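You operate a simulated robot arm through the tools that you are given. There is no shell and no other tool. Be economical: measure what you need, move in short steps, check, and stop when the job is done.

The job below is to be done with a simulated two-armed robot. You get a single attempt, and the scene is never put back.

Task
Pick up the bobbin that says "2.0 km" from the ledge of the winders with one hand, pass it to the other hand and put it on the top of the collector cabinet.

It is judged by the outcome, as a careful person would: the job done as asked, and still so three seconds after it is handed in. It fails if anything else is knocked over, pushed out of place, dropped, spilled or broken.

Robot
Two 7-joint arms with two-finger grippers on one trunk, on a base that drives. Base frame: it is fixed to the floor where the robot stands at the start and does not move with it; the origin is under the middle of the robot, x ahead of it, y to its left, z up. Readings come in m, degrees, newtons and seconds.
The left shoulder is at the start at [0.024, 0.215, 1.031], the right one opposite. With the tool pointing down near the work surface each hand reaches from about 0.1 to 0.66 m from the robot's upright axis, wherever it stands, measured 20 degrees to its own side. Places, roughly: top of the collector cabinet [-1.4, -0.7, 0.9]. Payload 2.2 kg a hand.
The TCP of each hand is the grasp point between the finger pads, 0.019 m short of the fingertips. In the tool frame z runs along the fingers and y along their closing line. Largest opening 0.116 m; the body of the gripper starts 0.07 m behind the TCP.
Orientation is that of the tool frame in the base frame, as [roll, pitch, yaw] about the fixed x, y, z axes, in that order (R = Rz(yaw) Ry(pitch) Rx(roll)). With the fingers straight down and closing along the base's y, the tool's x points along the base's -x, its y along +y and its z along -z.

Tools
- The arms move only by the tool nudge_tool. It takes "left_rows", "right_rows" or both (then of equal length, played together; a hand with none holds still); each is a list of rows, each a list of 6 numbers: the shift along the base's x, y, z in units of 300 mm (1.0 is 300 mm), then the turn, a rotation vector about the base's x, y, z in units of 90 degrees (1.0 is 90 degrees). In form: [[x, y, z, wx, wy, wz], ...]. A call has 1 to 12 rows; each row is the pose to reach, as a shift and turn from the pose commanded when the call began. "left_jaw" and "right_jaw" are, for a hand that has rows, the closure, from 0 (fully open) to 1 (shut), set as the call begins (left out, the last holds). A call with a number of a shift or a turn outside -1 to 1 is refused whole. Rows are played at 5 a second. More than 0.05 m and 8.6 degrees between two rows, or a gripper value outside its range, and nothing of the call is played. Where a pose cannot be reached the arm comes as near as it can. A force on the tool above 40 N (or 10 N above the force at the start of the call, whichever is more), or a blocked arm, ends the call early, and 0.2 s more pass. The fingers move at their own pace and stop on an object; they squeeze with about 43 N. The grip force told is the motor's: it shows also when the fingers shut on nothing. Time passes only in rows, and 0.2 s behind the last, so rows that repeat a pose let the fingers close. It gives the time, the measured TCP pose, the force on the tool (base axes), the opening and the grip force at its end, in the units of the frame above (readings bear some noise), with the torque about the TCP (base axes, N m) and any sound that the robot's microphone picked up.
- Cameras (640 x 400 px; columns grow to the right, rows downward): "scene" is now at [0.1072, -0.0534, 1.1701]; the picture's right is [-0.64, -0.77, 0.00], its down [-0.61, 0.51, -0.61] and it looks along [0.47, -0.39, -0.79] (base axes); focal length 276 px, centre (320, 200). "left" rides on the left gripper at [0.069, 0.015, -0.097] in its tool frame; the picture's right is [-0.21, 0.98, 0.00], its down [-0.76, -0.17, -0.63] and it looks along [-0.62, -0.14, 0.78] (tool axes); focal length 251 px, centre (320, 200). "right" rides on the right gripper at [0.069, -0.015, -0.097] in its tool frame; the picture's right is [0.21, 0.98, 0.00], its down [-0.76, 0.17, -0.63] and it looks along [-0.62, 0.14, 0.77] (tool axes); focal length 251 px, centre (320, 200). There is no depth. A picture from a camera that has moved, and an enlarged one, comes with that camera's place and axes in the base frame and with its lens. The place of the scene camera against the robot may be out by one fixed shift of up to 0.012 m in any direction.
- grab_frame(camera): a new picture of that camera. It takes no simulated time.
- slide_trunk(by): slides the trunk up (or, below 0, down) by that many m; the arms and the scene camera ride with it, the base frame stays. It gives what a move gives, with no picture.
- drive_base(legs): drives the robot by 1 to 6 legs, each [ahead, left, turn to the left] in m, m and degrees, along the robot's own axes; the way and the turn of a leg run together, so that a leg with both is an arc; at most 1.5 m and 180 degrees a leg. The arms and the cameras ride along, it lands a little off, and it stops where it bumps. It gives what a move gives.
- head_to(pan, tilt): turns the head with the scene camera to pan (to the left, within 80 degrees either way) and tilt (down, from -29 to 69), counted from straight ahead of the robot. It gives what a move gives.
- inspect(camera, box): a new picture of the part [left, top, right, bottom] of that camera's present view, enlarged. It takes no simulated time.
- job_done(): hands the job in; it is judged then, once.

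Work in short steps. Places have to be worked out from the pictures, the camera data and where the tool is seen: move nearer, look again, correct. Check each grasp and each placing, and mend what went wrong. You have 120 turns and 108 pictures in all, those below and enlarged ones among them. Open the grippers and draw the arms clear of the work before you hand the job in, unless the task says otherwise; then end with one line.

The tools are called after "Request:" as name(argument=value, ...) on one line, values as JSON. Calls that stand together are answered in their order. nudge_tool: Moves the arms, as the interface text tells. Its arguments: {"type":"object","properties":{"left_rows":{"type":"array","items":{"type":"array","items":{"type":"number"}}},"left_jaw":{"type":"number"},"right_rows":{"type":"array","items":{"type":"array","items":{"type":"number"}}},"right_jaw":{"type":"number"}},"required":[]} The other tools are called the same way: slide_trunk (by) slides the trunk up or down; drive_base (legs) drives the base; head_to (pan, tilt) turns the head that bears the scene camera; grab_frame (camera) takes a picture; inspect (camera, box) takes an enlarged picture of a part of a camera's view; job_done () hands the job in.

At the start:

```text
time_s: 0.0
left_ee_pos: [0.3997, -0.0376, 0.7144]
left_orientation: [179.9, 0.0, 180.0]
left_contact_force: [-0.1, -0.1, 0.2]
left_wrist_torque: [-0.01, -0.01, 0.02]
left_width: 0.1162
left_grasp_force: 0.0
right_ee_pos: [0.3529, -0.545, 0.7343]
right_orientation: [-179.9, 0.0, -179.9]
right_contact_force: [0.1, -0.1, 0.3]
right_wrist_torque: [-0.01, -0.03, 0.0]
right_width: 0.1159
right_grasp_force: 0.0
trunk travel left (down, up): [-0.175, 0.315]
robot x, y, heading: [0.0027, 0.0022, -0.0]
head pan, tilt: [-39.8, 52.1]
```

scene: 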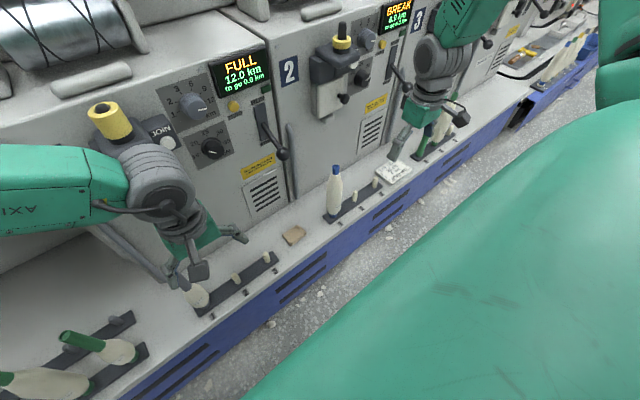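
right: 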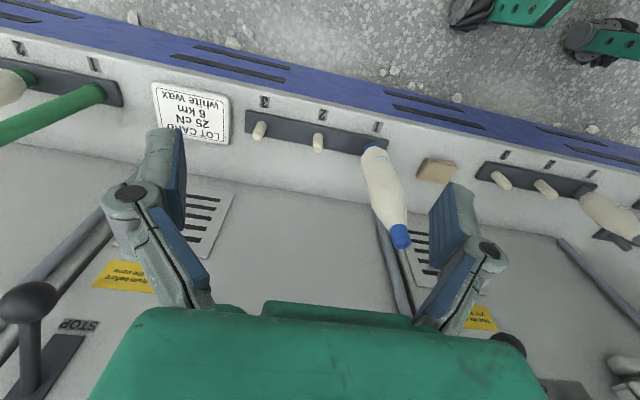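
left: 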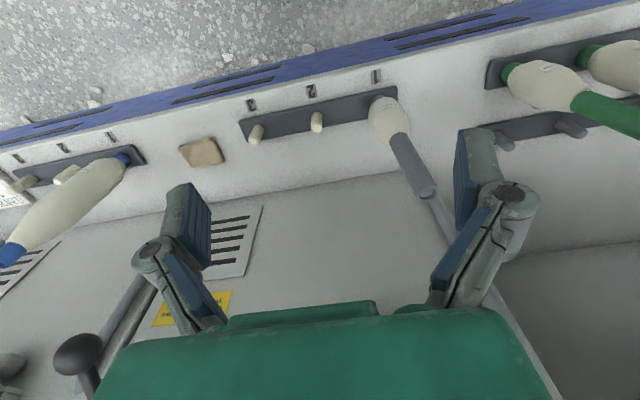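

I start by surveying the scene: the ledge with bobbins runs along y ahead of the robot; I look for labels on the bobbins.

Request:
inspect(camera="scene", box=[0, 240, 320, 400])

Request:
inspect(camera="scene", box=[300, 20, 600, 220])

Request:
inspect(camera="left", box=[340, 20, 640, 200])

Request:
head_to(pan=0, tilt=45)

```text
2.00 times, centred on (160, 320) of scene
camera zoom: at [0.1072, -0.0534, 1.1701], right [-0.64, -0.77, 0.0], down [-0.61, 0.51, -0.61], along [0.47, -0.39, -0.79], focal length 553 px, centre (640, -40)
```

zoom: 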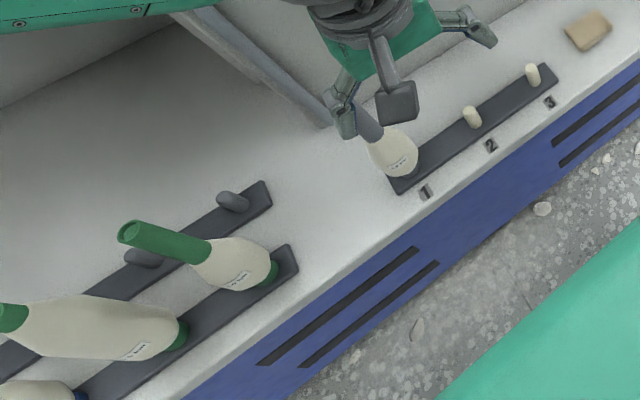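

```text
2.00 times, centred on (450, 120) of scene
camera zoom: at [0.1072, -0.0534, 1.1701], right [-0.64, -0.77, 0.0], down [-0.61, 0.51, -0.61], along [0.47, -0.39, -0.79], focal length 553 px, centre (60, 360)
```

zoom: 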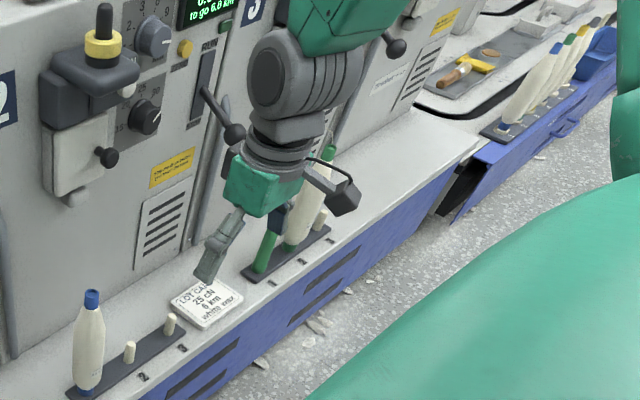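

```text
2.13 times, centred on (490, 110) of left
camera zoom: at [0.3308, -0.0223, 0.8107], right [0.21, 0.98, 0.0], down [0.76, -0.17, 0.63], along [0.62, -0.14, -0.78], focal length 536 px, centre (-43, 392)
```

zoom: 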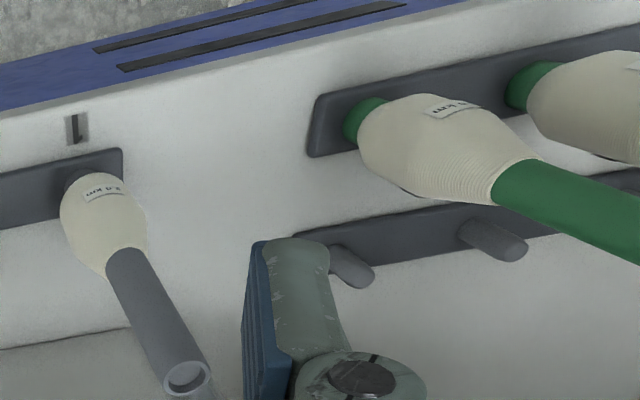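

```text
time_s: 1.1
left_ee_pos: [0.3967, -0.0374, 0.7152]
left_orientation: [-179.9, 0.1, -180.0]
left_contact_force: [0.7, 0.0, 0.2]
left_wrist_torque: [-0.02, -0.02, -0.01]
left_width: 0.1158
left_grasp_force: 0.0
right_ee_pos: [0.3517, -0.5444, 0.7342]
right_orientation: [-179.8, 0.2, 180.0]
right_contact_force: [0.5, 0.3, 0.0]
right_wrist_torque: [0.01, 0.01, 0.01]
right_width: 0.116
right_grasp_force: 0.1
trunk travel left (down, up): [-0.175, 0.315]
robot x, y, heading: [0.0013, 0.0007, -0.3]
head pan, tilt: [0.0, 45.0]
```

The bobbins carry small labels; I zoom in further to read them.

Request:
inspect(camera="left", box=[365, 90, 425, 130])

Request:
inspect(camera="left", box=[500, 40, 640, 110])

Request:
grab_frame(camera="scene")

```text
10.00 times, centred on (395, 110) of left
camera zoom: at [0.3287, -0.022, 0.8118], right [0.21, 0.98, 0.0], down [0.76, -0.17, 0.63], along [0.62, -0.14, -0.77], focal length 2514 px, centre (-430, 1100)
```

zoom: 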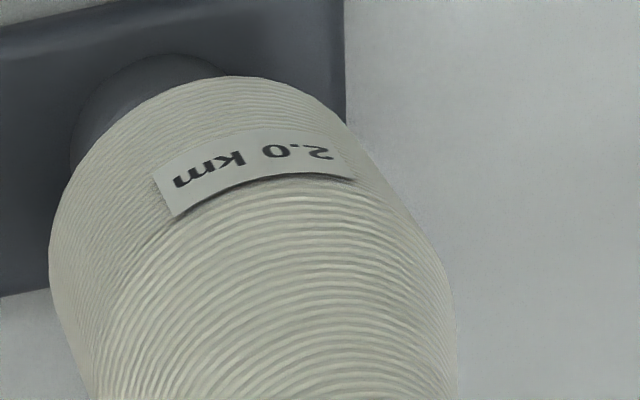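

```text
4.57 times, centred on (570, 75) of left
camera zoom: at [0.3287, -0.022, 0.8118], right [0.21, 0.98, 0.0], down [0.76, -0.17, 0.63], along [0.62, -0.14, -0.77], focal length 1149 px, centre (-823, 771)
```

zoom: 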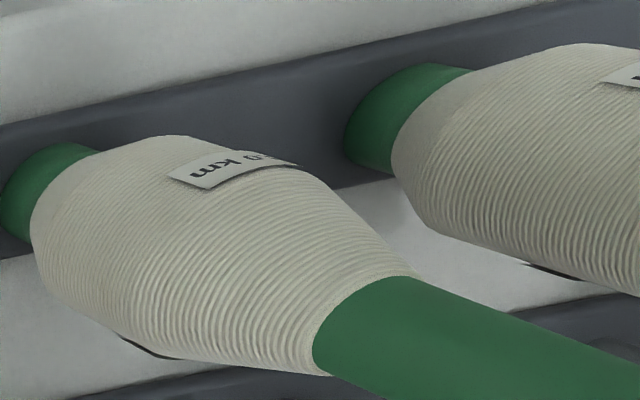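

```text
99 pictures are left
camera scene: at [0.1309, -0.0072, 1.1797], right [0.0, -1.0, 0.0], down [-0.71, 0.0, -0.7], along [0.7, 0.0, -0.71], focal length 276 px, centre (320, 200)
```

scene: 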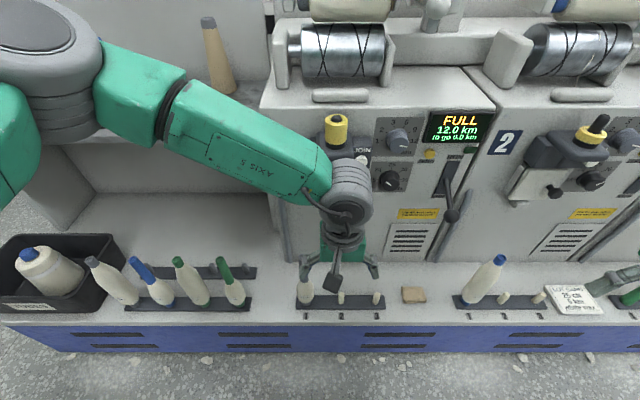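

The grey-tubed bobbin on peg 1 of winder 1 reads "2.0 km". I check the other labels to be sure it's unique.

Request:
inspect(camera="scene", box=[90, 250, 250, 320])

Request:
inspect(camera="scene", box=[290, 240, 410, 320])

Request:
inspect(camera="right", box=[340, 120, 640, 260])

```text
4.00 times, centred on (170, 285) of scene
camera zoom: at [0.1309, -0.0072, 1.1797], right [0.0, -1.0, 0.0], down [-0.71, 0.0, -0.7], along [0.7, 0.0, -0.71], focal length 1106 px, centre (920, -140)
```

zoom: 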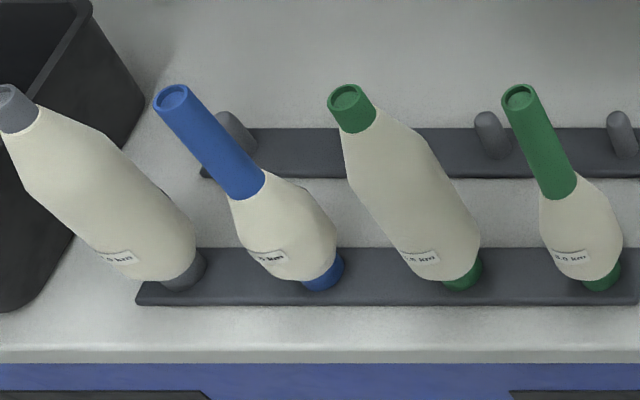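

```text
5.00 times, centred on (350, 280) of scene
camera zoom: at [0.1309, -0.0072, 1.1797], right [0.0, -1.0, 0.0], down [-0.71, 0.0, -0.7], along [0.7, 0.0, -0.71], focal length 1382 px, centre (170, -200)
```

zoom: 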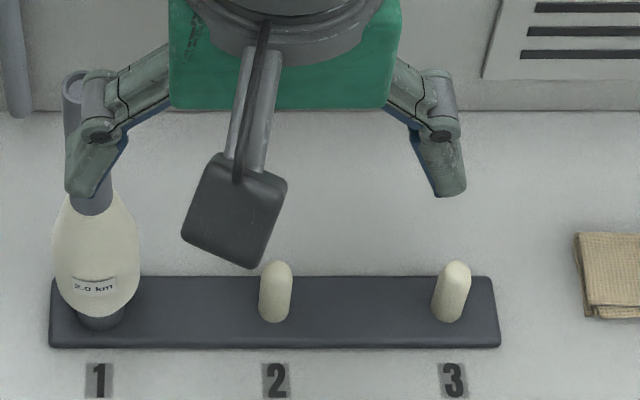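

```text
2.13 times, centred on (490, 190) of right
camera zoom: at [0.2825, -0.5586, 0.8303], right [-0.21, 0.98, 0.0], down [0.76, 0.17, 0.63], along [0.62, 0.13, -0.77], focal length 536 px, centre (-43, 221)
```

zoom: 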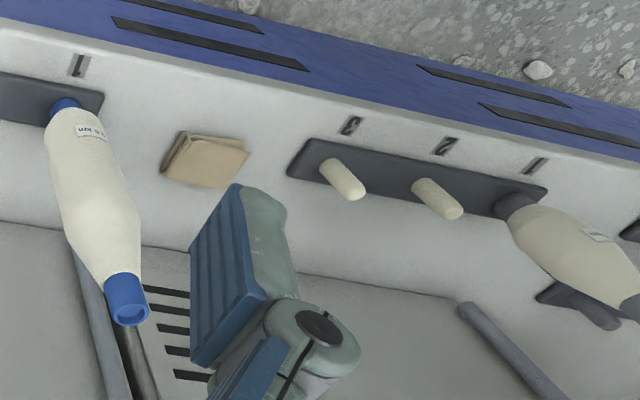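

Label digits on the left rack need reading.

Request:
inspect(camera="scene", box=[220, 308, 246, 320])

Request:
inspect(camera="scene", box=[108, 306, 208, 322])

Request:
inspect(camera="right", box=[360, 170, 400, 195])

```text
16.00 times, centred on (233, 314) of scene
camera zoom: at [0.1309, -0.0072, 1.1797], right [0.0, -1.0, 0.0], down [-0.71, 0.0, -0.7], along [0.7, 0.0, -0.71], focal length 4423 px, centre (1712, -1624)
```

zoom: 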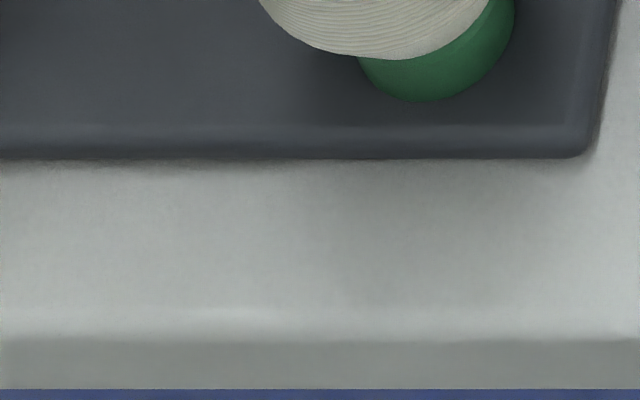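

```text
6.40 times, centred on (158, 314) of scene
camera zoom: at [0.1309, -0.0072, 1.1797], right [0.0, -1.0, 0.0], down [-0.71, 0.0, -0.7], along [0.7, 0.0, -0.71], focal length 1769 px, centre (1357, -530)
```

zoom: 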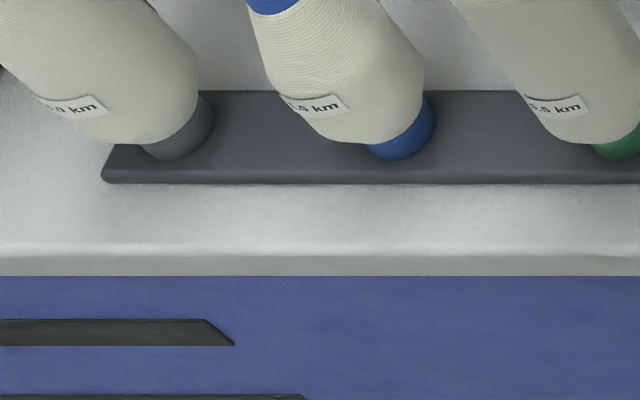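

```text
16.00 times, centred on (380, 182) of right
camera zoom: at [0.2825, -0.5586, 0.8303], right [-0.21, 0.98, 0.0], down [0.76, 0.17, 0.63], along [0.62, 0.13, -0.77], focal length 4023 px, centre (-640, 480)
```

zoom: 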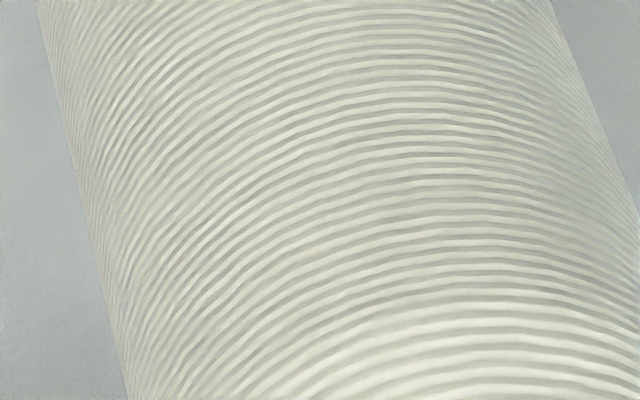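

Request:
inspect(camera="scene", box=[220, 298, 252, 318])

Request:
inspect(camera="scene", box=[450, 250, 530, 310])

```text
16.00 times, centred on (236, 308) of scene
camera zoom: at [0.1309, -0.0072, 1.1797], right [0.0, -1.0, 0.0], down [-0.71, 0.0, -0.7], along [0.7, 0.0, -0.71], focal length 4423 px, centre (1664, -1528)
```

zoom: 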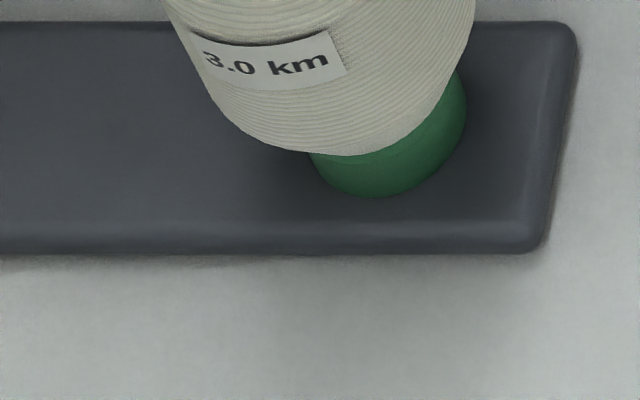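

```text
6.67 times, centred on (490, 280) of scene
camera zoom: at [0.1309, -0.0072, 1.1797], right [0.0, -1.0, 0.0], down [-0.71, 0.0, -0.7], along [0.7, 0.0, -0.71], focal length 1843 px, centre (-813, -333)
```

zoom: 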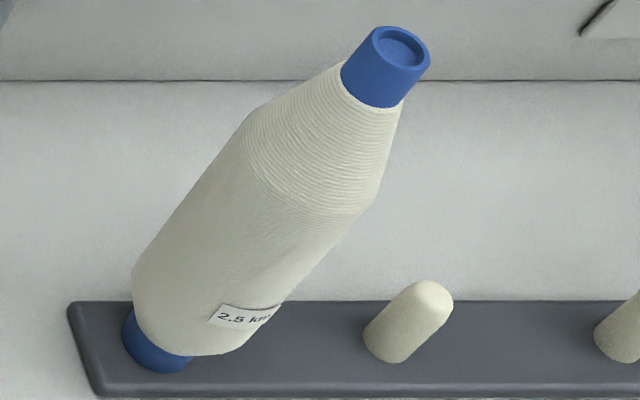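

The 2.0 km bobbin (grey tube) is the one at peg 1 of winder 1. From triangulation its base is ≈[0.472, 0.034, 0.42] and tube top ≈ z 0.66. I bring the open left hand above it, a bit higher.

Request:
nudge_tool(left_rows=[[0, 0, 0.1, 0, 0, 0], [0.12, 0.1, 0.1, 0, 0, 0], [0.2, 0.22, 0.1, 0, 0, 0], [0.2, 0.24, 0.1, 0, 0, 0], [0.2, 0.24, 0.1, 0, 0, 0]], left_jaw=0)

Request:
grab_frame(camera="left")

Request:
grab_frame(camera="scene")

```text
time_s: 2.3
left_ee_pos: [0.4574, 0.0345, 0.7478]
left_orientation: [179.9, 0.1, 179.9]
left_contact_force: [0.3, 0.5, -0.3]
left_wrist_torque: [-0.03, 0.0, -0.03]
left_width: 0.1161
left_grasp_force: 0.0
right_ee_pos: [0.3525, -0.5455, 0.7342]
right_orientation: [179.9, 0.1, -180.0]
right_contact_force: [-0.5, 0.2, -0.3]
right_wrist_torque: [0.0, -0.01, -0.01]
right_width: 0.1161
right_grasp_force: 0.0
trunk travel left (down, up): [-0.175, 0.315]
robot x, y, heading: [0.0002, -0.0019, -0.1]
head pan, tilt: [0.0, 45.0]
```

```text
90 pictures are left
camera left: at [0.3889, 0.0494, 0.8433], right [0.21, 0.98, 0.0], down [0.76, -0.17, 0.63], along [0.62, -0.14, -0.77], focal length 251 px, centre (320, 200)
```

left: 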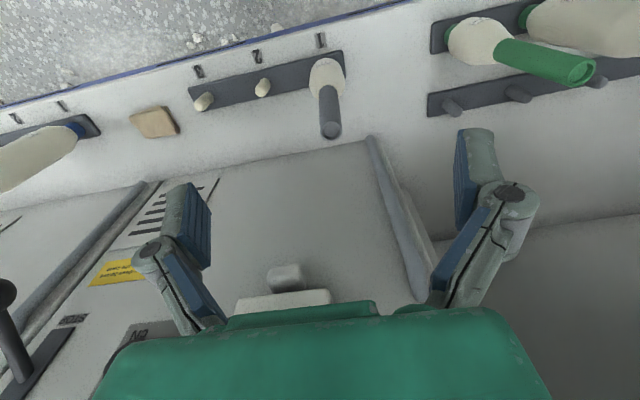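

```text
89 pictures are left
camera scene: at [0.131, -0.0084, 1.1797], right [0.0, -1.0, 0.0], down [-0.71, 0.0, -0.7], along [0.7, 0.0, -0.71], focal length 276 px, centre (320, 200)
```

scene: 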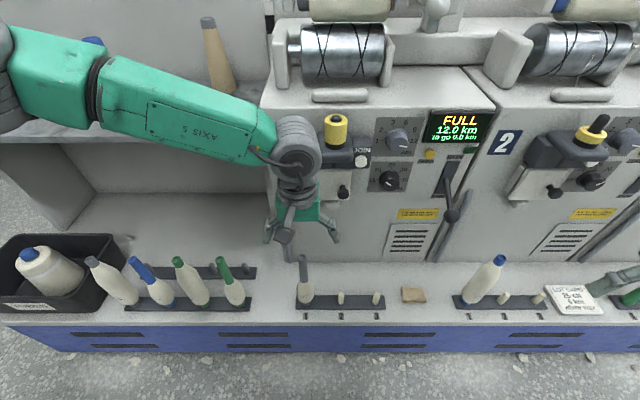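

The tube top is at ≈[0.476, 0.037, 0.64]. I align and descend in steps to TCP z ≈ 0.66 first.

Request:
nudge_tool(left_rows=[[0.062, 0.008, 0, 0, 0, 0], [0.062, 0.008, -0.1, 0, 0, 0], [0.062, 0.008, -0.2, 0, 0, 0], [0.062, 0.008, -0.3, 0, 0, 0], [0.062, 0.008, -0.3, 0, 0, 0]])

Request:
grab_frame(camera="left")

Request:
inspect(camera="scene", box=[240, 210, 368, 310])

```text
time_s: 3.5
left_ee_pos: [0.4746, 0.0351, 0.6561]
left_orientation: [-180.0, 0.1, 180.0]
left_contact_force: [-0.1, 0.0, 1.2]
left_wrist_torque: [0.04, 0.0, 0.0]
left_width: 0.1159
left_grasp_force: 0.1
right_ee_pos: [0.3505, -0.5446, 0.735]
right_orientation: [-179.9, 0.2, -180.0]
right_contact_force: [-0.5, 0.2, 0.5]
right_wrist_torque: [-0.01, -0.01, 0.01]
right_width: 0.1159
right_grasp_force: 0.0
trunk travel left (down, up): [-0.175, 0.315]
robot x, y, heading: [0.0016, 0.0051, 0.1]
head pan, tilt: [0.0, 45.0]
```

```text
88 pictures are left
camera left: at [0.4071, 0.0514, 0.7524], right [0.21, 0.98, 0.0], down [0.75, -0.17, 0.63], along [0.62, -0.14, -0.77], focal length 251 px, centre (320, 200)
```

left: 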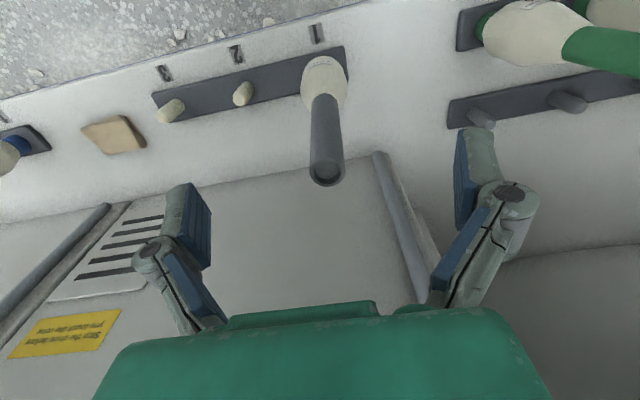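

```text
4.00 times, centred on (304, 260) of scene
camera zoom: at [0.1309, -0.0068, 1.1797], right [0.0, -1.0, 0.0], down [-0.71, 0.0, -0.7], along [0.7, 0.0, -0.71], focal length 1106 px, centre (384, -40)
```

zoom: 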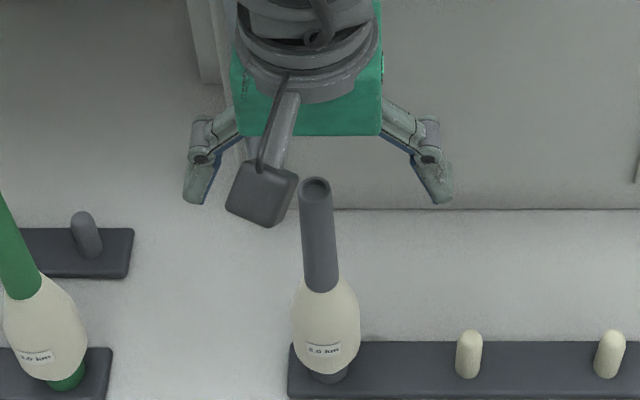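

Tube top ≈[0.474, 0.039, 0.648]. I shift 3 mm left and descend to z ≈ 0.605, then close.

Request:
nudge_tool(left_rows=[[0, 0.01, 0, 0, 0, 0], [0, 0.01, -0.09, 0, 0, 0], [0, 0.01, -0.17, 0, 0, 0], [0, 0.01, -0.17, 0, 0, 0]])

Request:
grab_frame(camera="left")

```text
time_s: 4.5
left_ee_pos: [0.4764, 0.0389, 0.6048]
left_orientation: [180.0, 0.2, 180.0]
left_contact_force: [-0.4, 0.4, 0.7]
left_wrist_torque: [0.0, 0.01, 0.03]
left_width: 0.1159
left_grasp_force: 0.0
right_ee_pos: [0.3514, -0.5443, 0.7336]
right_orientation: [-179.9, 0.2, -179.9]
right_contact_force: [-0.1, -0.8, -0.4]
right_wrist_torque: [-0.01, -0.01, -0.01]
right_width: 0.1161
right_grasp_force: 0.0
trunk travel left (down, up): [-0.175, 0.315]
robot x, y, heading: [0.0019, 0.0001, -0.2]
head pan, tilt: [0.0, 45.0]
```

```text
86 pictures are left
camera left: at [0.4071, 0.0543, 0.701], right [0.21, 0.98, 0.0], down [0.75, -0.17, 0.63], along [0.62, -0.14, -0.77], focal length 251 px, centre (320, 200)
```

left: 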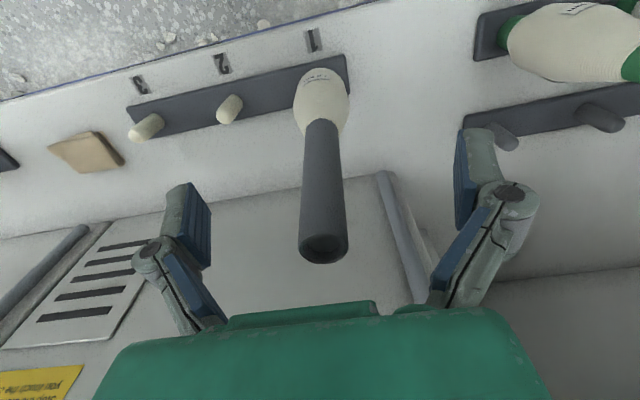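

Tube sits between the fingers, within ~2–4 mm. Small correction, then close.

Request:
nudge_tool(left_rows=[[-0.01, 0.005, 0, 0, 0, 0], [-0.01, 0.005, 0, 0, 0, 0]])

Request:
nudge_tool(left_rows=[[0, 0, 0, 0, 0, 0], [0, 0, 0, 0, 0, 0], [0, 0, 0, 0, 0, 0], [0, 0, 0, 0, 0, 0], [0, 0, 0, 0, 0, 0]], left_jaw=1)

Request:
grab_frame(camera="left")

```text
time_s: 5.1
left_ee_pos: [0.4723, 0.0406, 0.6048]
left_orientation: [-180.0, 0.0, -180.0]
left_contact_force: [0.3, 0.3, -0.1]
left_wrist_torque: [-0.01, 0.0, 0.03]
left_width: 0.1157
left_grasp_force: 0.0
right_ee_pos: [0.3515, -0.5438, 0.7348]
right_orientation: [-179.9, 0.1, -180.0]
right_contact_force: [-0.1, -0.1, -0.6]
right_wrist_torque: [-0.01, 0.03, 0.0]
right_width: 0.1161
right_grasp_force: 0.1
trunk travel left (down, up): [-0.175, 0.315]
robot x, y, heading: [-0.0016, 0.0023, 0.0]
head pan, tilt: [0.0, 45.0]
```

```text
time_s: 6.3
left_ee_pos: [0.4721, 0.0411, 0.605]
left_orientation: [179.9, 0.2, 180.0]
left_contact_force: [0.0, 0.5, -0.6]
left_wrist_torque: [0.02, 0.05, 0.03]
left_width: 0.021
left_grasp_force: 43.0
right_ee_pos: [0.3516, -0.5446, 0.7337]
right_orientation: [-179.9, 0.1, 180.0]
right_contact_force: [0.4, -0.4, -0.3]
right_wrist_torque: [0.02, -0.01, 0.0]
right_width: 0.1158
right_grasp_force: 0.0
trunk travel left (down, up): [-0.175, 0.315]
robot x, y, heading: [-0.0023, -0.0024, 0.1]
head pan, tilt: [0.0, 45.0]
```

```text
85 pictures are left
camera left: at [0.4039, 0.0563, 0.701], right [0.21, 0.98, 0.0], down [0.76, -0.17, 0.63], along [0.62, -0.14, -0.77], focal length 251 px, centre (320, 200)
```

left: 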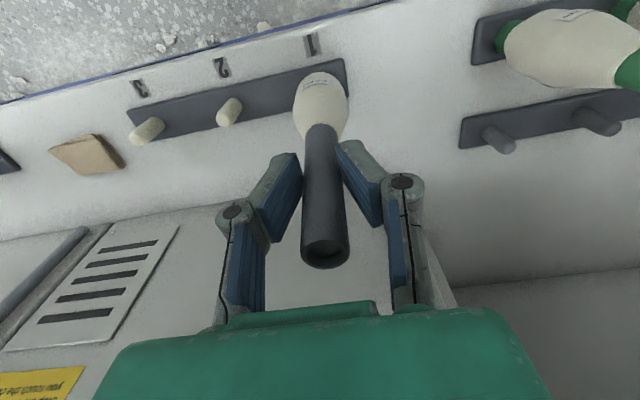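

Grip holds a 21 mm tube at 43 N. I lift slowly straight up 0.12 m, off the peg.

Request:
nudge_tool(left_rows=[[0, 0, 0.05, 0, 0, 0], [0, 0, 0.1, 0, 0, 0], [0, 0, 0.16, 0, 0, 0], [0, 0, 0.22, 0, 0, 0], [0, 0, 0.28, 0, 0, 0], [0, 0, 0.34, 0, 0, 0], [0, 0, 0.4, 0, 0, 0], [0, 0, 0.4, 0, 0, 0]])

Request:
grab_frame(camera="scene")

```text
time_s: 8.1
left_ee_pos: [0.4729, 0.041, 0.725]
left_orientation: [179.9, 0.1, -180.0]
left_contact_force: [0.5, -0.8, -0.3]
left_wrist_torque: [-0.01, -0.01, 0.05]
left_width: 0.0212
left_grasp_force: 42.8
right_ee_pos: [0.3513, -0.5442, 0.7344]
right_orientation: [-179.9, 0.1, 180.0]
right_contact_force: [0.2, 0.4, 0.2]
right_wrist_torque: [0.01, -0.01, 0.01]
right_width: 0.1161
right_grasp_force: 0.0
trunk travel left (down, up): [-0.175, 0.315]
robot x, y, heading: [0.0007, -0.0004, -0.0]
head pan, tilt: [0.0, 45.0]
```

```text
84 pictures are left
camera scene: at [0.1313, -0.0067, 1.1796], right [0.0, -1.0, 0.0], down [-0.71, 0.0, -0.7], along [0.7, 0.0, -0.71], focal length 276 px, centre (320, 200)
```

scene: 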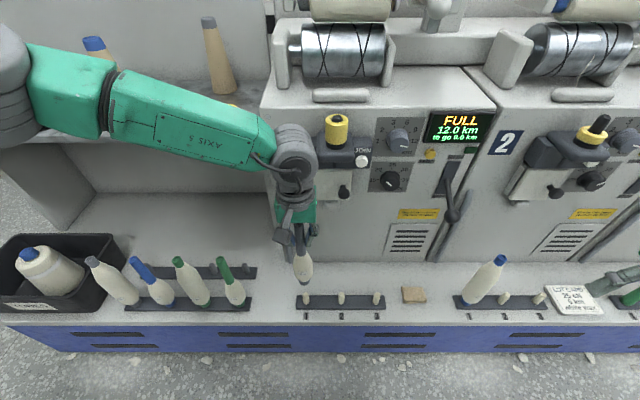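

Bobbin is off the peg and hanging clear. Before driving back I look to both sides for room.

Request:
head_to(pan=-80, tilt=25)

Request:
grab_frame(camera="scene")

Request:
head_to(pan=80, tilt=25)

Request:
grab_frame(camera="scene")

```text
time_s: 9.6
left_ee_pos: [0.4723, 0.0408, 0.7264]
left_orientation: [-180.0, 0.1, 180.0]
left_contact_force: [0.1, -0.1, -0.7]
left_wrist_torque: [0.01, 0.01, -0.02]
left_width: 0.0211
left_grasp_force: 42.8
right_ee_pos: [0.3511, -0.5435, 0.7337]
right_orientation: [-180.0, 0.1, 179.9]
right_contact_force: [-0.2, 0.7, -0.1]
right_wrist_torque: [-0.02, 0.02, 0.0]
right_width: 0.1161
right_grasp_force: 0.0
trunk travel left (down, up): [-0.175, 0.315]
robot x, y, heading: [-0.002, 0.002, -0.2]
head pan, tilt: [-80.0, 25.0]
```

```text
83 pictures are left
camera scene: at [0.066, -0.0976, 1.2103], right [-0.98, -0.17, 0.0], down [-0.08, 0.42, -0.9], along [0.16, -0.89, -0.43], focal length 276 px, centre (320, 200)
```

scene: 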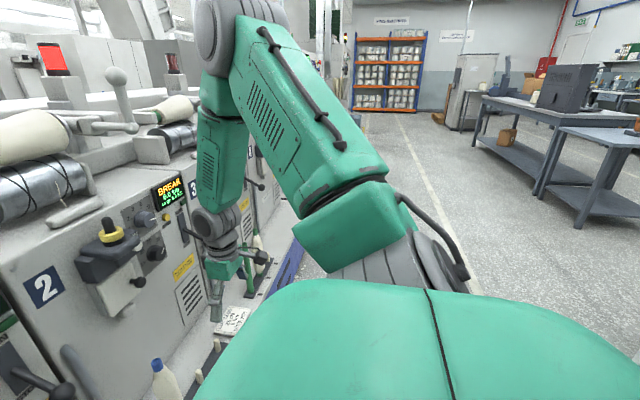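

```text
time_s: 12.1
left_ee_pos: [0.4732, 0.0401, 0.7249]
left_orientation: [179.9, 0.1, -180.0]
left_contact_force: [0.2, -0.1, 0.1]
left_wrist_torque: [0.01, 0.03, -0.01]
left_width: 0.0209
left_grasp_force: 43.1
right_ee_pos: [0.351, -0.5439, 0.7342]
right_orientation: [180.0, 0.1, -180.0]
right_contact_force: [-0.1, 0.4, -0.2]
right_wrist_torque: [0.02, 0.01, 0.0]
right_width: 0.1163
right_grasp_force: 0.1
trunk travel left (down, up): [-0.175, 0.315]
robot x, y, heading: [-0.003, 0.0032, -0.2]
head pan, tilt: [80.0, 25.0]
```

```text
82 pictures are left
camera scene: at [0.0659, 0.0841, 1.2107], right [0.98, -0.17, 0.0], down [-0.08, -0.41, -0.91], along [0.16, 0.89, -0.42], focal length 276 px, centre (320, 200)
```

scene: 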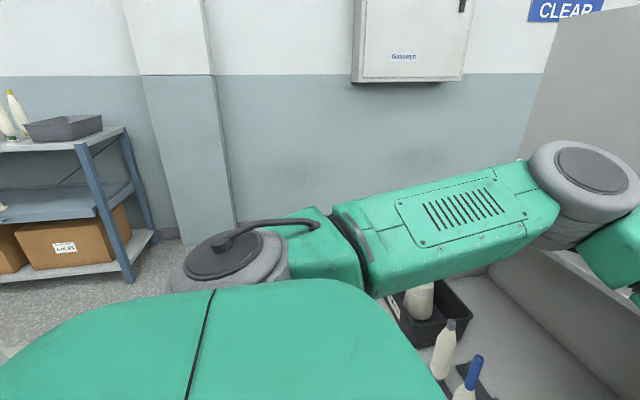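

Aisle behind has room. I drive back 0.35 m to have free space for the handover.

Request:
drive_base(legs=[[-0.35, 0, 0]])

Request:
head_to(pan=0, tilt=45)

Request:
grab_frame(camera="scene")

```text
time_s: 14.3
left_ee_pos: [0.1211, 0.0409, 0.7244]
left_orientation: [179.9, 0.1, -179.9]
left_contact_force: [-0.1, 0.2, -1.5]
left_wrist_torque: [0.0, -0.03, 0.0]
left_width: 0.0211
left_grasp_force: 42.7
right_ee_pos: [0.0013, -0.5449, 0.734]
right_orientation: [-179.9, 0.2, -179.9]
right_contact_force: [-0.6, -0.5, -0.3]
right_wrist_torque: [-0.04, 0.0, 0.05]
right_width: 0.116
right_grasp_force: 0.0
trunk travel left (down, up): [-0.175, 0.315]
robot x, y, heading: [-0.35, 0.0004, -0.0]
head pan, tilt: [80.0, 25.0]
```

```text
time_s: 15.8
left_ee_pos: [0.119, 0.0417, 0.7266]
left_orientation: [-179.9, 0.3, -179.9]
left_contact_force: [-0.7, 0.0, -0.9]
left_wrist_torque: [0.0, 0.01, 0.0]
left_width: 0.0211
left_grasp_force: 43.0
right_ee_pos: [-0.001, -0.5438, 0.7375]
right_orientation: [-179.9, 0.4, -179.8]
right_contact_force: [0.4, -0.2, 0.9]
right_wrist_torque: [-0.02, 0.01, 0.0]
right_width: 0.1159
right_grasp_force: 0.1
trunk travel left (down, up): [-0.175, 0.315]
robot x, y, heading: [-0.3508, 0.0008, 0.3]
head pan, tilt: [0.0, 45.0]
```

```text
81 pictures are left
camera scene: at [-0.2194, -0.0067, 1.1797], right [0.0, -1.0, 0.0], down [-0.71, 0.0, -0.7], along [0.7, 0.0, -0.71], focal length 276 px, centre (320, 200)
```

scene: 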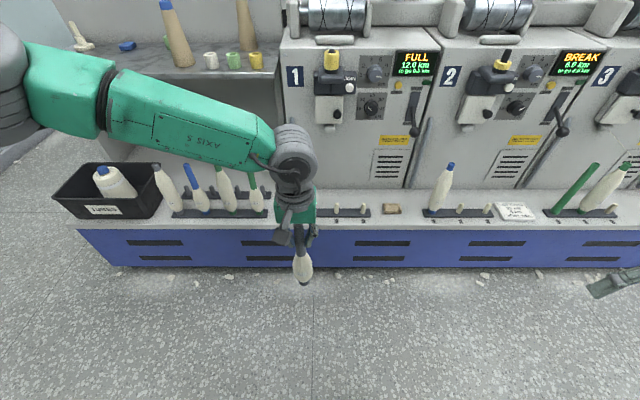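

Clear. I turn right 90° to look at the collector cabinet before choosing the handover pose.

Request:
drive_base(legs=[[0, 0, -90]])

Request:
head_to(pan=-60, tilt=25)

Request:
grab_frame(camera="scene")

```text
time_s: 20.0
left_ee_pos: [-0.2953, -0.4691, 0.7258]
left_orientation: [-179.9, 0.4, 91.6]
left_contact_force: [-0.3, 0.7, -0.2]
left_wrist_torque: [0.01, -0.02, -0.01]
left_width: 0.0214
left_grasp_force: 42.7
right_ee_pos: [-0.8848, -0.3636, 0.7365]
right_orientation: [-179.8, 0.4, 91.6]
right_contact_force: [-0.2, 0.3, -0.1]
right_wrist_torque: [-0.03, 0.02, 0.05]
right_width: 0.1161
right_grasp_force: 0.0
trunk travel left (down, up): [-0.175, 0.315]
robot x, y, heading: [-0.3506, 0.0016, -88.5]
head pan, tilt: [0.0, 45.0]
```

```text
time_s: 21.3
left_ee_pos: [-0.295, -0.4661, 0.7285]
left_orientation: [-179.8, 0.5, 91.6]
left_contact_force: [-0.3, 0.1, -1.0]
left_wrist_torque: [0.0, -0.01, 0.0]
left_width: 0.0212
left_grasp_force: 43.1
right_ee_pos: [-0.8834, -0.3612, 0.7391]
right_orientation: [-179.7, 0.5, 91.6]
right_contact_force: [0.3, -0.4, -1.0]
right_wrist_torque: [-0.05, -0.05, -0.03]
right_width: 0.1161
right_grasp_force: 0.0
trunk travel left (down, up): [-0.175, 0.315]
robot x, y, heading: [-0.3494, 0.0012, -88.2]
head pan, tilt: [-60.0, 25.0]
```

```text
80 pictures are left
camera scene: at [-0.4243, -0.0958, 1.2102], right [-0.52, 0.85, 0.0], down [0.36, 0.23, -0.9], along [-0.77, -0.47, -0.43], focal length 276 px, centre (320, 200)
```

scene: 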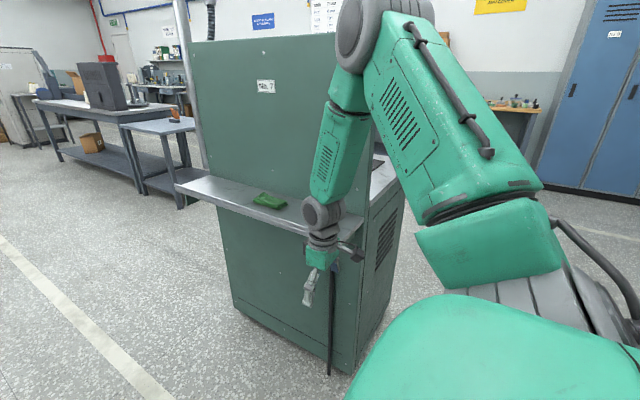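

The green cabinet (front face x≈-1.17, y −0.39…−1.09) is close to the right hand. I bring the right hand inward (+x) away from it, then look again.

Request:
nudge_tool(right_rows=[[0.12, 0, 0, 0, 0, 0], [0.25, 0, 0, 0, 0, 0], [0.38, 0, 0, 0, 0, 0], [0.5, 0, 0, 0, 0, 0], [0.62, 0, 0, 0, 0, 0], [0.75, 0, 0, 0, 0, 0], [0.75, 0, 0, 0, 0, 0]])

Request:
grab_frame(camera="scene")

```text
time_s: 22.9
left_ee_pos: [-0.2943, -0.4665, 0.7283]
left_orientation: [-179.7, 0.6, 91.6]
left_contact_force: [0.5, 0.6, -0.7]
left_wrist_torque: [0.02, 0.02, -0.05]
left_width: 0.021
left_grasp_force: 43.3
right_ee_pos: [-0.6562, -0.3609, 0.7384]
right_orientation: [-179.7, 0.4, 91.4]
right_contact_force: [-0.4, 0.5, -1.0]
right_wrist_torque: [0.03, -0.02, 0.0]
right_width: 0.1158
right_grasp_force: 0.0
trunk travel left (down, up): [-0.175, 0.315]
robot x, y, heading: [-0.3528, -0.0039, -88.2]
head pan, tilt: [-60.0, 25.0]
```

```text
79 pictures are left
camera scene: at [-0.4216, -0.0958, 1.2104], right [-0.52, 0.85, 0.0], down [0.36, 0.23, -0.91], along [-0.77, -0.47, -0.42], focal length 276 px, centre (320, 200)
```

scene: 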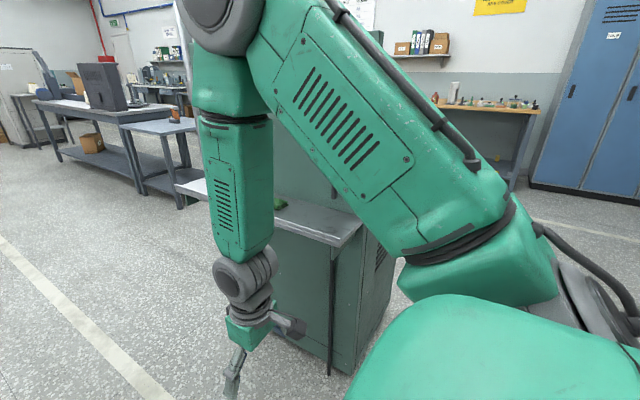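

The arm still blocks. With the right hand tucked (radius ≈0.47 m; cabinet corner at 0.73 m), I turn another ~55° to face the cabinet.

Request:
drive_base(legs=[[0.0, 0.0, -55]])

Request:
head_to(pan=0, tilt=20)

Request:
grab_frame(camera="scene")

```text
time_s: 25.7
left_ee_pos: [-0.697, -0.3178, 0.728]
left_orientation: [-179.7, 0.5, 37.3]
left_contact_force: [0.2, 0.2, -1.3]
left_wrist_torque: [0.02, 0.0, 0.0]
left_width: 0.0208
left_grasp_force: 43.0
right_ee_pos: [-0.8225, 0.0375, 0.7379]
right_orientation: [-179.7, 0.6, 37.3]
right_contact_force: [0.1, -0.3, -0.8]
right_wrist_torque: [-0.01, 0.01, -0.01]
right_width: 0.1161
right_grasp_force: 0.0
trunk travel left (down, up): [-0.175, 0.315]
robot x, y, heading: [-0.3486, 0.0006, -142.8]
head pan, tilt: [-60.0, 25.0]
```

```text
time_s: 27.0
left_ee_pos: [-0.6963, -0.3164, 0.7296]
left_orientation: [-179.8, 0.7, 37.4]
left_contact_force: [-0.1, -0.9, -1.2]
left_wrist_torque: [0.03, -0.04, -0.04]
left_width: 0.0207
left_grasp_force: 43.1
right_ee_pos: [-0.8207, 0.0392, 0.7379]
right_orientation: [-179.7, 0.6, 37.3]
right_contact_force: [0.3, 0.5, 0.4]
right_wrist_torque: [-0.02, -0.04, 0.02]
right_width: 0.116
right_grasp_force: 0.1
trunk travel left (down, up): [-0.175, 0.315]
robot x, y, heading: [-0.353, -0.0047, -143.0]
head pan, tilt: [0.0, 20.0]
```

```text
78 pictures are left
camera scene: at [-0.4535, -0.086, 1.2183], right [-0.6, 0.8, 0.0], down [0.28, 0.21, -0.94], along [-0.75, -0.57, -0.35], focal length 276 px, centre (320, 200)
```

scene: 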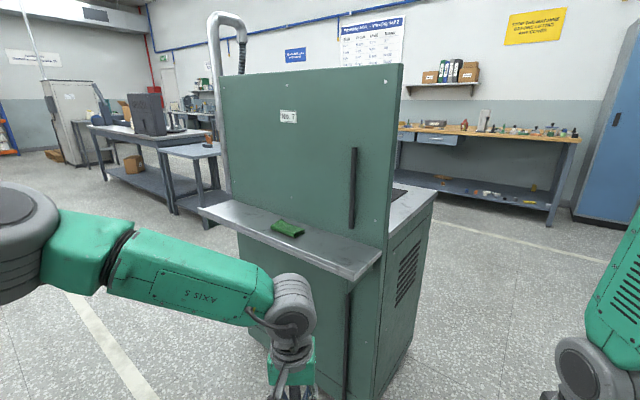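

The cabinet's tall panel faces the winders; its actual top (grey surface, z≈0.9) is behind the panel, reachable from the +y side. I turn to heading 180°, sidestep to y≈0.35, drive on to x≈-1.45, and then look from there.

Request:
drive_base(legs=[[0, 0, -37], [0, -0.38, 0], [1.1, 0, 0]])

Request:
head_to(pan=70, tilt=30)

Request:
grab_frame(camera="scene")

```text
time_s: 36.5
left_ee_pos: [-1.9212, 0.3346, 0.7294]
left_orientation: [-179.8, 0.5, 0.4]
left_contact_force: [0.0, 0.3, -1.2]
left_wrist_torque: [0.03, 0.03, 0.03]
left_width: 0.0211
left_grasp_force: 42.6
right_ee_pos: [-1.8101, 0.6942, 0.7391]
right_orientation: [-179.7, 0.6, 0.5]
right_contact_force: [-0.2, -0.3, 0.3]
right_wrist_torque: [0.0, -0.02, -0.02]
right_width: 0.116
right_grasp_force: 0.1
trunk travel left (down, up): [-0.175, 0.315]
robot x, y, heading: [-1.452, 0.3803, -179.2]
head pan, tilt: [0.0, 20.0]
```

```text
time_s: 37.9
left_ee_pos: [-1.918, 0.3354, 0.7297]
left_orientation: [-179.9, 0.8, 0.6]
left_contact_force: [0.3, -0.1, -0.7]
left_wrist_torque: [0.01, -0.01, -0.01]
left_width: 0.0212
left_grasp_force: 42.9
right_ee_pos: [-1.807, 0.6947, 0.741]
right_orientation: [-179.7, 0.8, 0.5]
right_contact_force: [0.0, 0.0, -0.7]
right_wrist_torque: [0.02, -0.03, 0.02]
right_width: 0.1158
right_grasp_force: 0.1
trunk travel left (down, up): [-0.175, 0.315]
robot x, y, heading: [-1.4541, 0.3834, -179.8]
head pan, tilt: [70.0, 30.0]
```

```text
77 pictures are left
camera scene: at [-1.5228, 0.2929, 1.2026], right [-0.94, 0.33, 0.0], down [0.17, 0.47, -0.87], along [-0.29, -0.82, -0.5], focal length 276 px, centre (320, 200)
```

scene: 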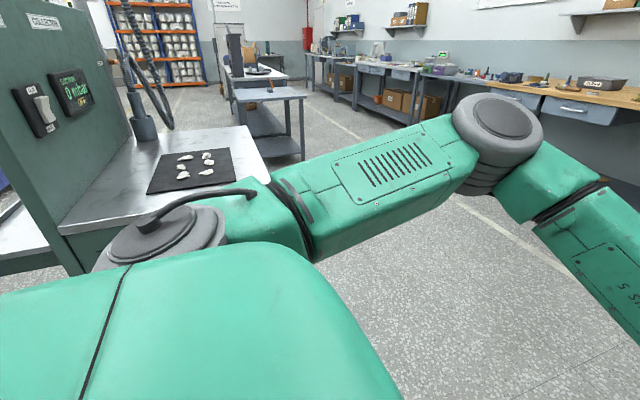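

Now the collector top is visible: metal surface with a black mat bearing small pieces; free metal near the +y edge. I turn left to face it.

Request:
drive_base(legs=[[0, 0, 89]])

Request:
head_to(pan=0, tilt=30)

Request:
grab_frame(camera="scene")

```text
time_s: 42.1
left_ee_pos: [-1.4124, -0.0828, 0.7303]
left_orientation: [-179.8, 0.8, 90.0]
left_contact_force: [-0.1, 1.3, -0.5]
left_wrist_torque: [-0.01, 0.03, -0.02]
left_width: 0.0211
left_grasp_force: 43.2
right_ee_pos: [-1.7704, 0.0323, 0.7399]
right_orientation: [-179.8, 0.8, 90.0]
right_contact_force: [1.2, 0.0, 0.1]
right_wrist_torque: [-0.01, -0.02, -0.01]
right_width: 0.1158
right_grasp_force: 0.0
trunk travel left (down, up): [-0.175, 0.315]
robot x, y, heading: [-1.4544, 0.3801, -89.9]
head pan, tilt: [70.0, 30.0]
```

```text
time_s: 43.5
left_ee_pos: [-1.4124, -0.081, 0.7326]
left_orientation: [-179.8, 0.9, 90.0]
left_contact_force: [-0.4, -0.7, -1.0]
left_wrist_torque: [-0.01, -0.02, 0.01]
left_width: 0.021
left_grasp_force: 42.4
right_ee_pos: [-1.7715, 0.0355, 0.7418]
right_orientation: [-179.7, 1.0, 90.0]
right_contact_force: [-0.1, 0.0, 0.1]
right_wrist_torque: [0.03, 0.03, -0.01]
right_width: 0.1159
right_grasp_force: 0.0
trunk travel left (down, up): [-0.175, 0.315]
robot x, y, heading: [-1.4579, 0.3814, -89.9]
head pan, tilt: [0.0, 30.0]
```

```text
76 pictures are left
camera scene: at [-1.4499, 0.2437, 1.2022], right [-1.0, 0.0, 0.0], down [0.0, 0.5, -0.86], along [0.0, -0.86, -0.5], focal length 276 px, centre (320, 200)
```

scene: 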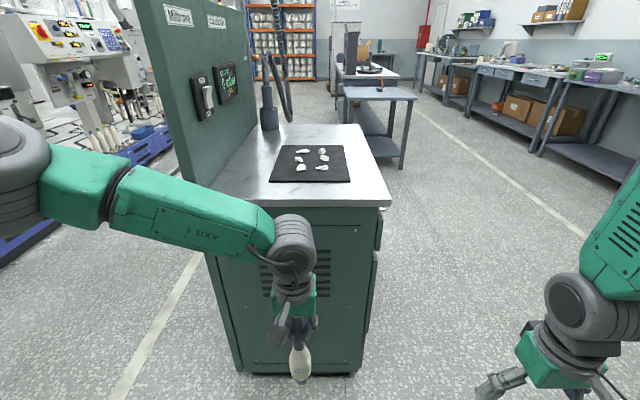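

Clear view now. Plan: right hand turns to point horizontally ahead-left (45°), grips the free tube stretch just below the left fingers, and later stands the bobbin on the near strip of the cabinet top. First yaw the right hand 45°.

Request:
nudge_tool(right_rows=[[0, 0, 0, 0, 0, 0.083], [0, 0, 0, 0, 0, 0.167], [0, 0, 0, 0, 0, 0.25], [0, 0, 0, 0, 0, 0.333], [0, 0, 0, 0, 0, 0.417], [0, 0, 0, 0, 0, 0.5], [0, 0, 0, 0, 0, 0.5]], right_jaw=0)

Request:
nudge_tool(right_rows=[[0, 0, 0, -0.059, -0.059, 0], [0, 0, 0, -0.118, -0.118, 0], [0, 0, 0, -0.177, -0.177, 0], [0, 0, 0, -0.236, -0.236, 0], [0, 0, 0, -0.295, -0.295, 0], [0, 0, 0, -0.354, -0.354, 0], [0, 0, 0, -0.413, -0.413, 0], [0, 0, 0, -0.472, -0.472, 0], [0, 0, 0, -0.531, -0.531, 0], [0, 0, 0, -0.59, -0.59, 0], [0, 0, 0, -0.649, -0.649, 0], [0, 0, 0, -0.707, -0.707, 0]])

Request:
head_to(pan=0, tilt=55)

Request:
grab_frame(camera="scene")

```text
time_s: 45.1
left_ee_pos: [-1.4132, -0.0798, 0.7323]
left_orientation: [-179.7, 1.1, 89.9]
left_contact_force: [-0.1, 0.7, -0.1]
left_wrist_torque: [0.06, -0.01, -0.01]
left_width: 0.021
left_grasp_force: 43.5
right_ee_pos: [-1.7716, 0.0365, 0.7411]
right_orientation: [-179.9, 1.0, 135.2]
right_contact_force: [-1.2, -0.3, -0.1]
right_wrist_torque: [0.0, 0.01, -0.01]
right_width: 0.1159
right_grasp_force: 0.1
trunk travel left (down, up): [-0.175, 0.315]
robot x, y, heading: [-1.453, 0.3813, -89.9]
head pan, tilt: [0.0, 30.0]
```

```text
time_s: 47.7
left_ee_pos: [-1.4135, -0.0789, 0.7327]
left_orientation: [-179.9, 1.0, 90.0]
left_contact_force: [-0.2, 0.1, -0.7]
left_wrist_torque: [0.01, -0.01, 0.0]
left_width: 0.0213
left_grasp_force: 42.5
right_ee_pos: [-1.7706, 0.0343, 0.7405]
right_orientation: [2.9, 88.9, -42.3]
right_contact_force: [-0.2, 0.2, 0.6]
right_wrist_torque: [-0.01, -0.01, 0.04]
right_width: 0.1159
right_grasp_force: 0.1
trunk travel left (down, up): [-0.175, 0.315]
robot x, y, heading: [-1.4556, 0.38, -90.1]
head pan, tilt: [0.0, 30.0]
```

```text
time_s: 48.6
left_ee_pos: [-1.4124, -0.079, 0.7324]
left_orientation: [-179.8, 1.0, 90.0]
left_contact_force: [-0.5, 0.4, -0.7]
left_wrist_torque: [0.03, 0.0, -0.02]
left_width: 0.021
left_grasp_force: 43.0
right_ee_pos: [-1.7708, 0.0346, 0.7413]
right_orientation: [2.4, 88.9, -42.8]
right_contact_force: [0.1, 0.0, -0.7]
right_wrist_torque: [-0.03, -0.03, 0.02]
right_width: 0.1161
right_grasp_force: 0.1
trunk travel left (down, up): [-0.175, 0.315]
robot x, y, heading: [-1.4559, 0.38, -90.0]
head pan, tilt: [0.0, 55.0]
```

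```text
75 pictures are left
camera scene: at [-1.452, 0.2629, 1.1664], right [-1.0, 0.0, 0.0], down [0.0, 0.82, -0.57], along [0.0, -0.57, -0.82], focal length 276 px, centre (320, 200)
```

scene: 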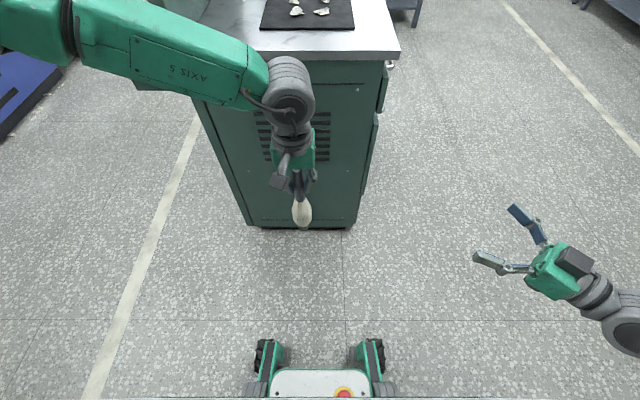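

Right hand points horizontally with the jaws level. I bring it to a staging point 0.14 m short of the tube, at the height just below the left fingertips.

Request:
nudge_tool(right_rows=[[0.0, -0.01, -0.08, 0, 0, 0], [0.12, -0.02, -0.17, 0, 0, 0], [0.27, -0.03, -0.17, 0, 0, 0], [0.42, -0.04, -0.17, 0, 0, 0], [0.57, -0.05, -0.17, 0, 0, 0], [0.71, -0.06, -0.17, 0, 0, 0], [0.85, -0.063, -0.17, 0, 0, 0], [0.85, -0.063, -0.17, 0, 0, 0]])

Request:
grab_frame(camera="scene")

Request:
grab_frame(camera="right")

Request:
grab_frame(camera="left")

```text
time_s: 50.4
left_ee_pos: [-1.4136, -0.0796, 0.7328]
left_orientation: [-179.7, 1.1, 90.0]
left_contact_force: [-1.1, -0.3, -0.9]
left_wrist_torque: [0.03, -0.01, 0.04]
left_width: 0.0211
left_grasp_force: 42.9
right_ee_pos: [-1.5138, 0.0186, 0.6922]
right_orientation: [1.2, 89.0, -44.3]
right_contact_force: [0.0, -0.1, 0.5]
right_wrist_torque: [-0.03, 0.01, 0.03]
right_width: 0.1161
right_grasp_force: 0.1
trunk travel left (down, up): [-0.175, 0.315]
robot x, y, heading: [-1.4581, 0.3831, -90.1]
head pan, tilt: [0.0, 55.0]
```

```text
74 pictures are left
camera scene: at [-1.4493, 0.2623, 1.1663], right [-1.0, 0.0, 0.0], down [0.0, 0.82, -0.57], along [0.0, -0.57, -0.82], focal length 276 px, centre (320, 200)
```

scene: 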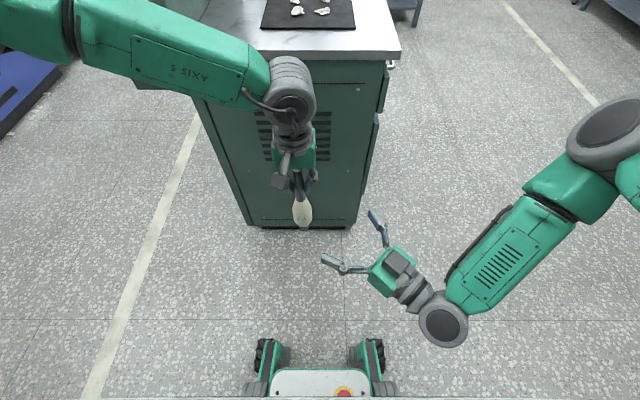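

```text
73 pictures are left
camera right: at [-1.5914, 0.0758, 0.6207], right [0.7, 0.68, -0.21], down [-0.34, 0.58, 0.75], along [0.63, -0.45, 0.63], focal length 251 px, centre (320, 200)
```

right: 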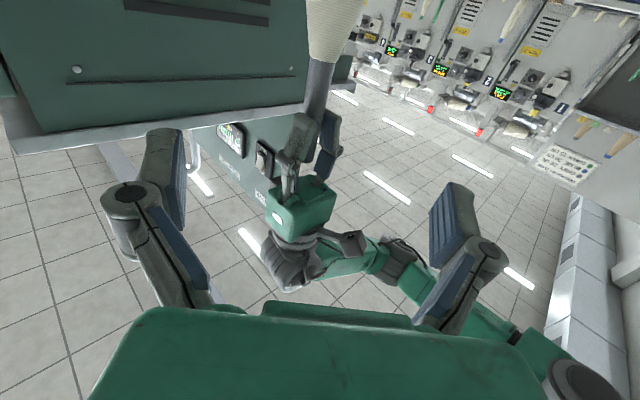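

```text
72 pictures are left
camera left: at [-1.3959, -0.0085, 0.8275], right [0.98, -0.21, 0.0], down [-0.16, -0.75, 0.65], along [-0.14, -0.63, -0.76], focal length 251 px, centre (320, 200)
```

left: 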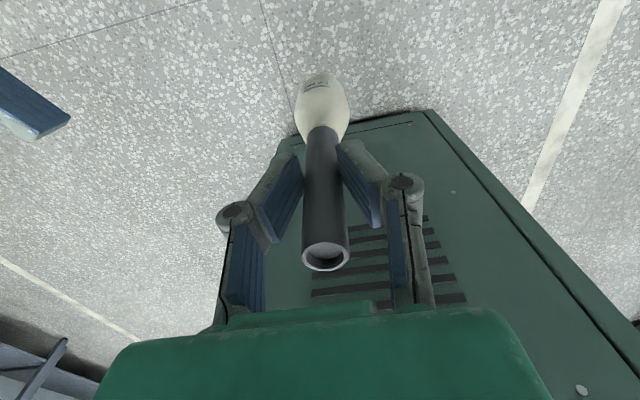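

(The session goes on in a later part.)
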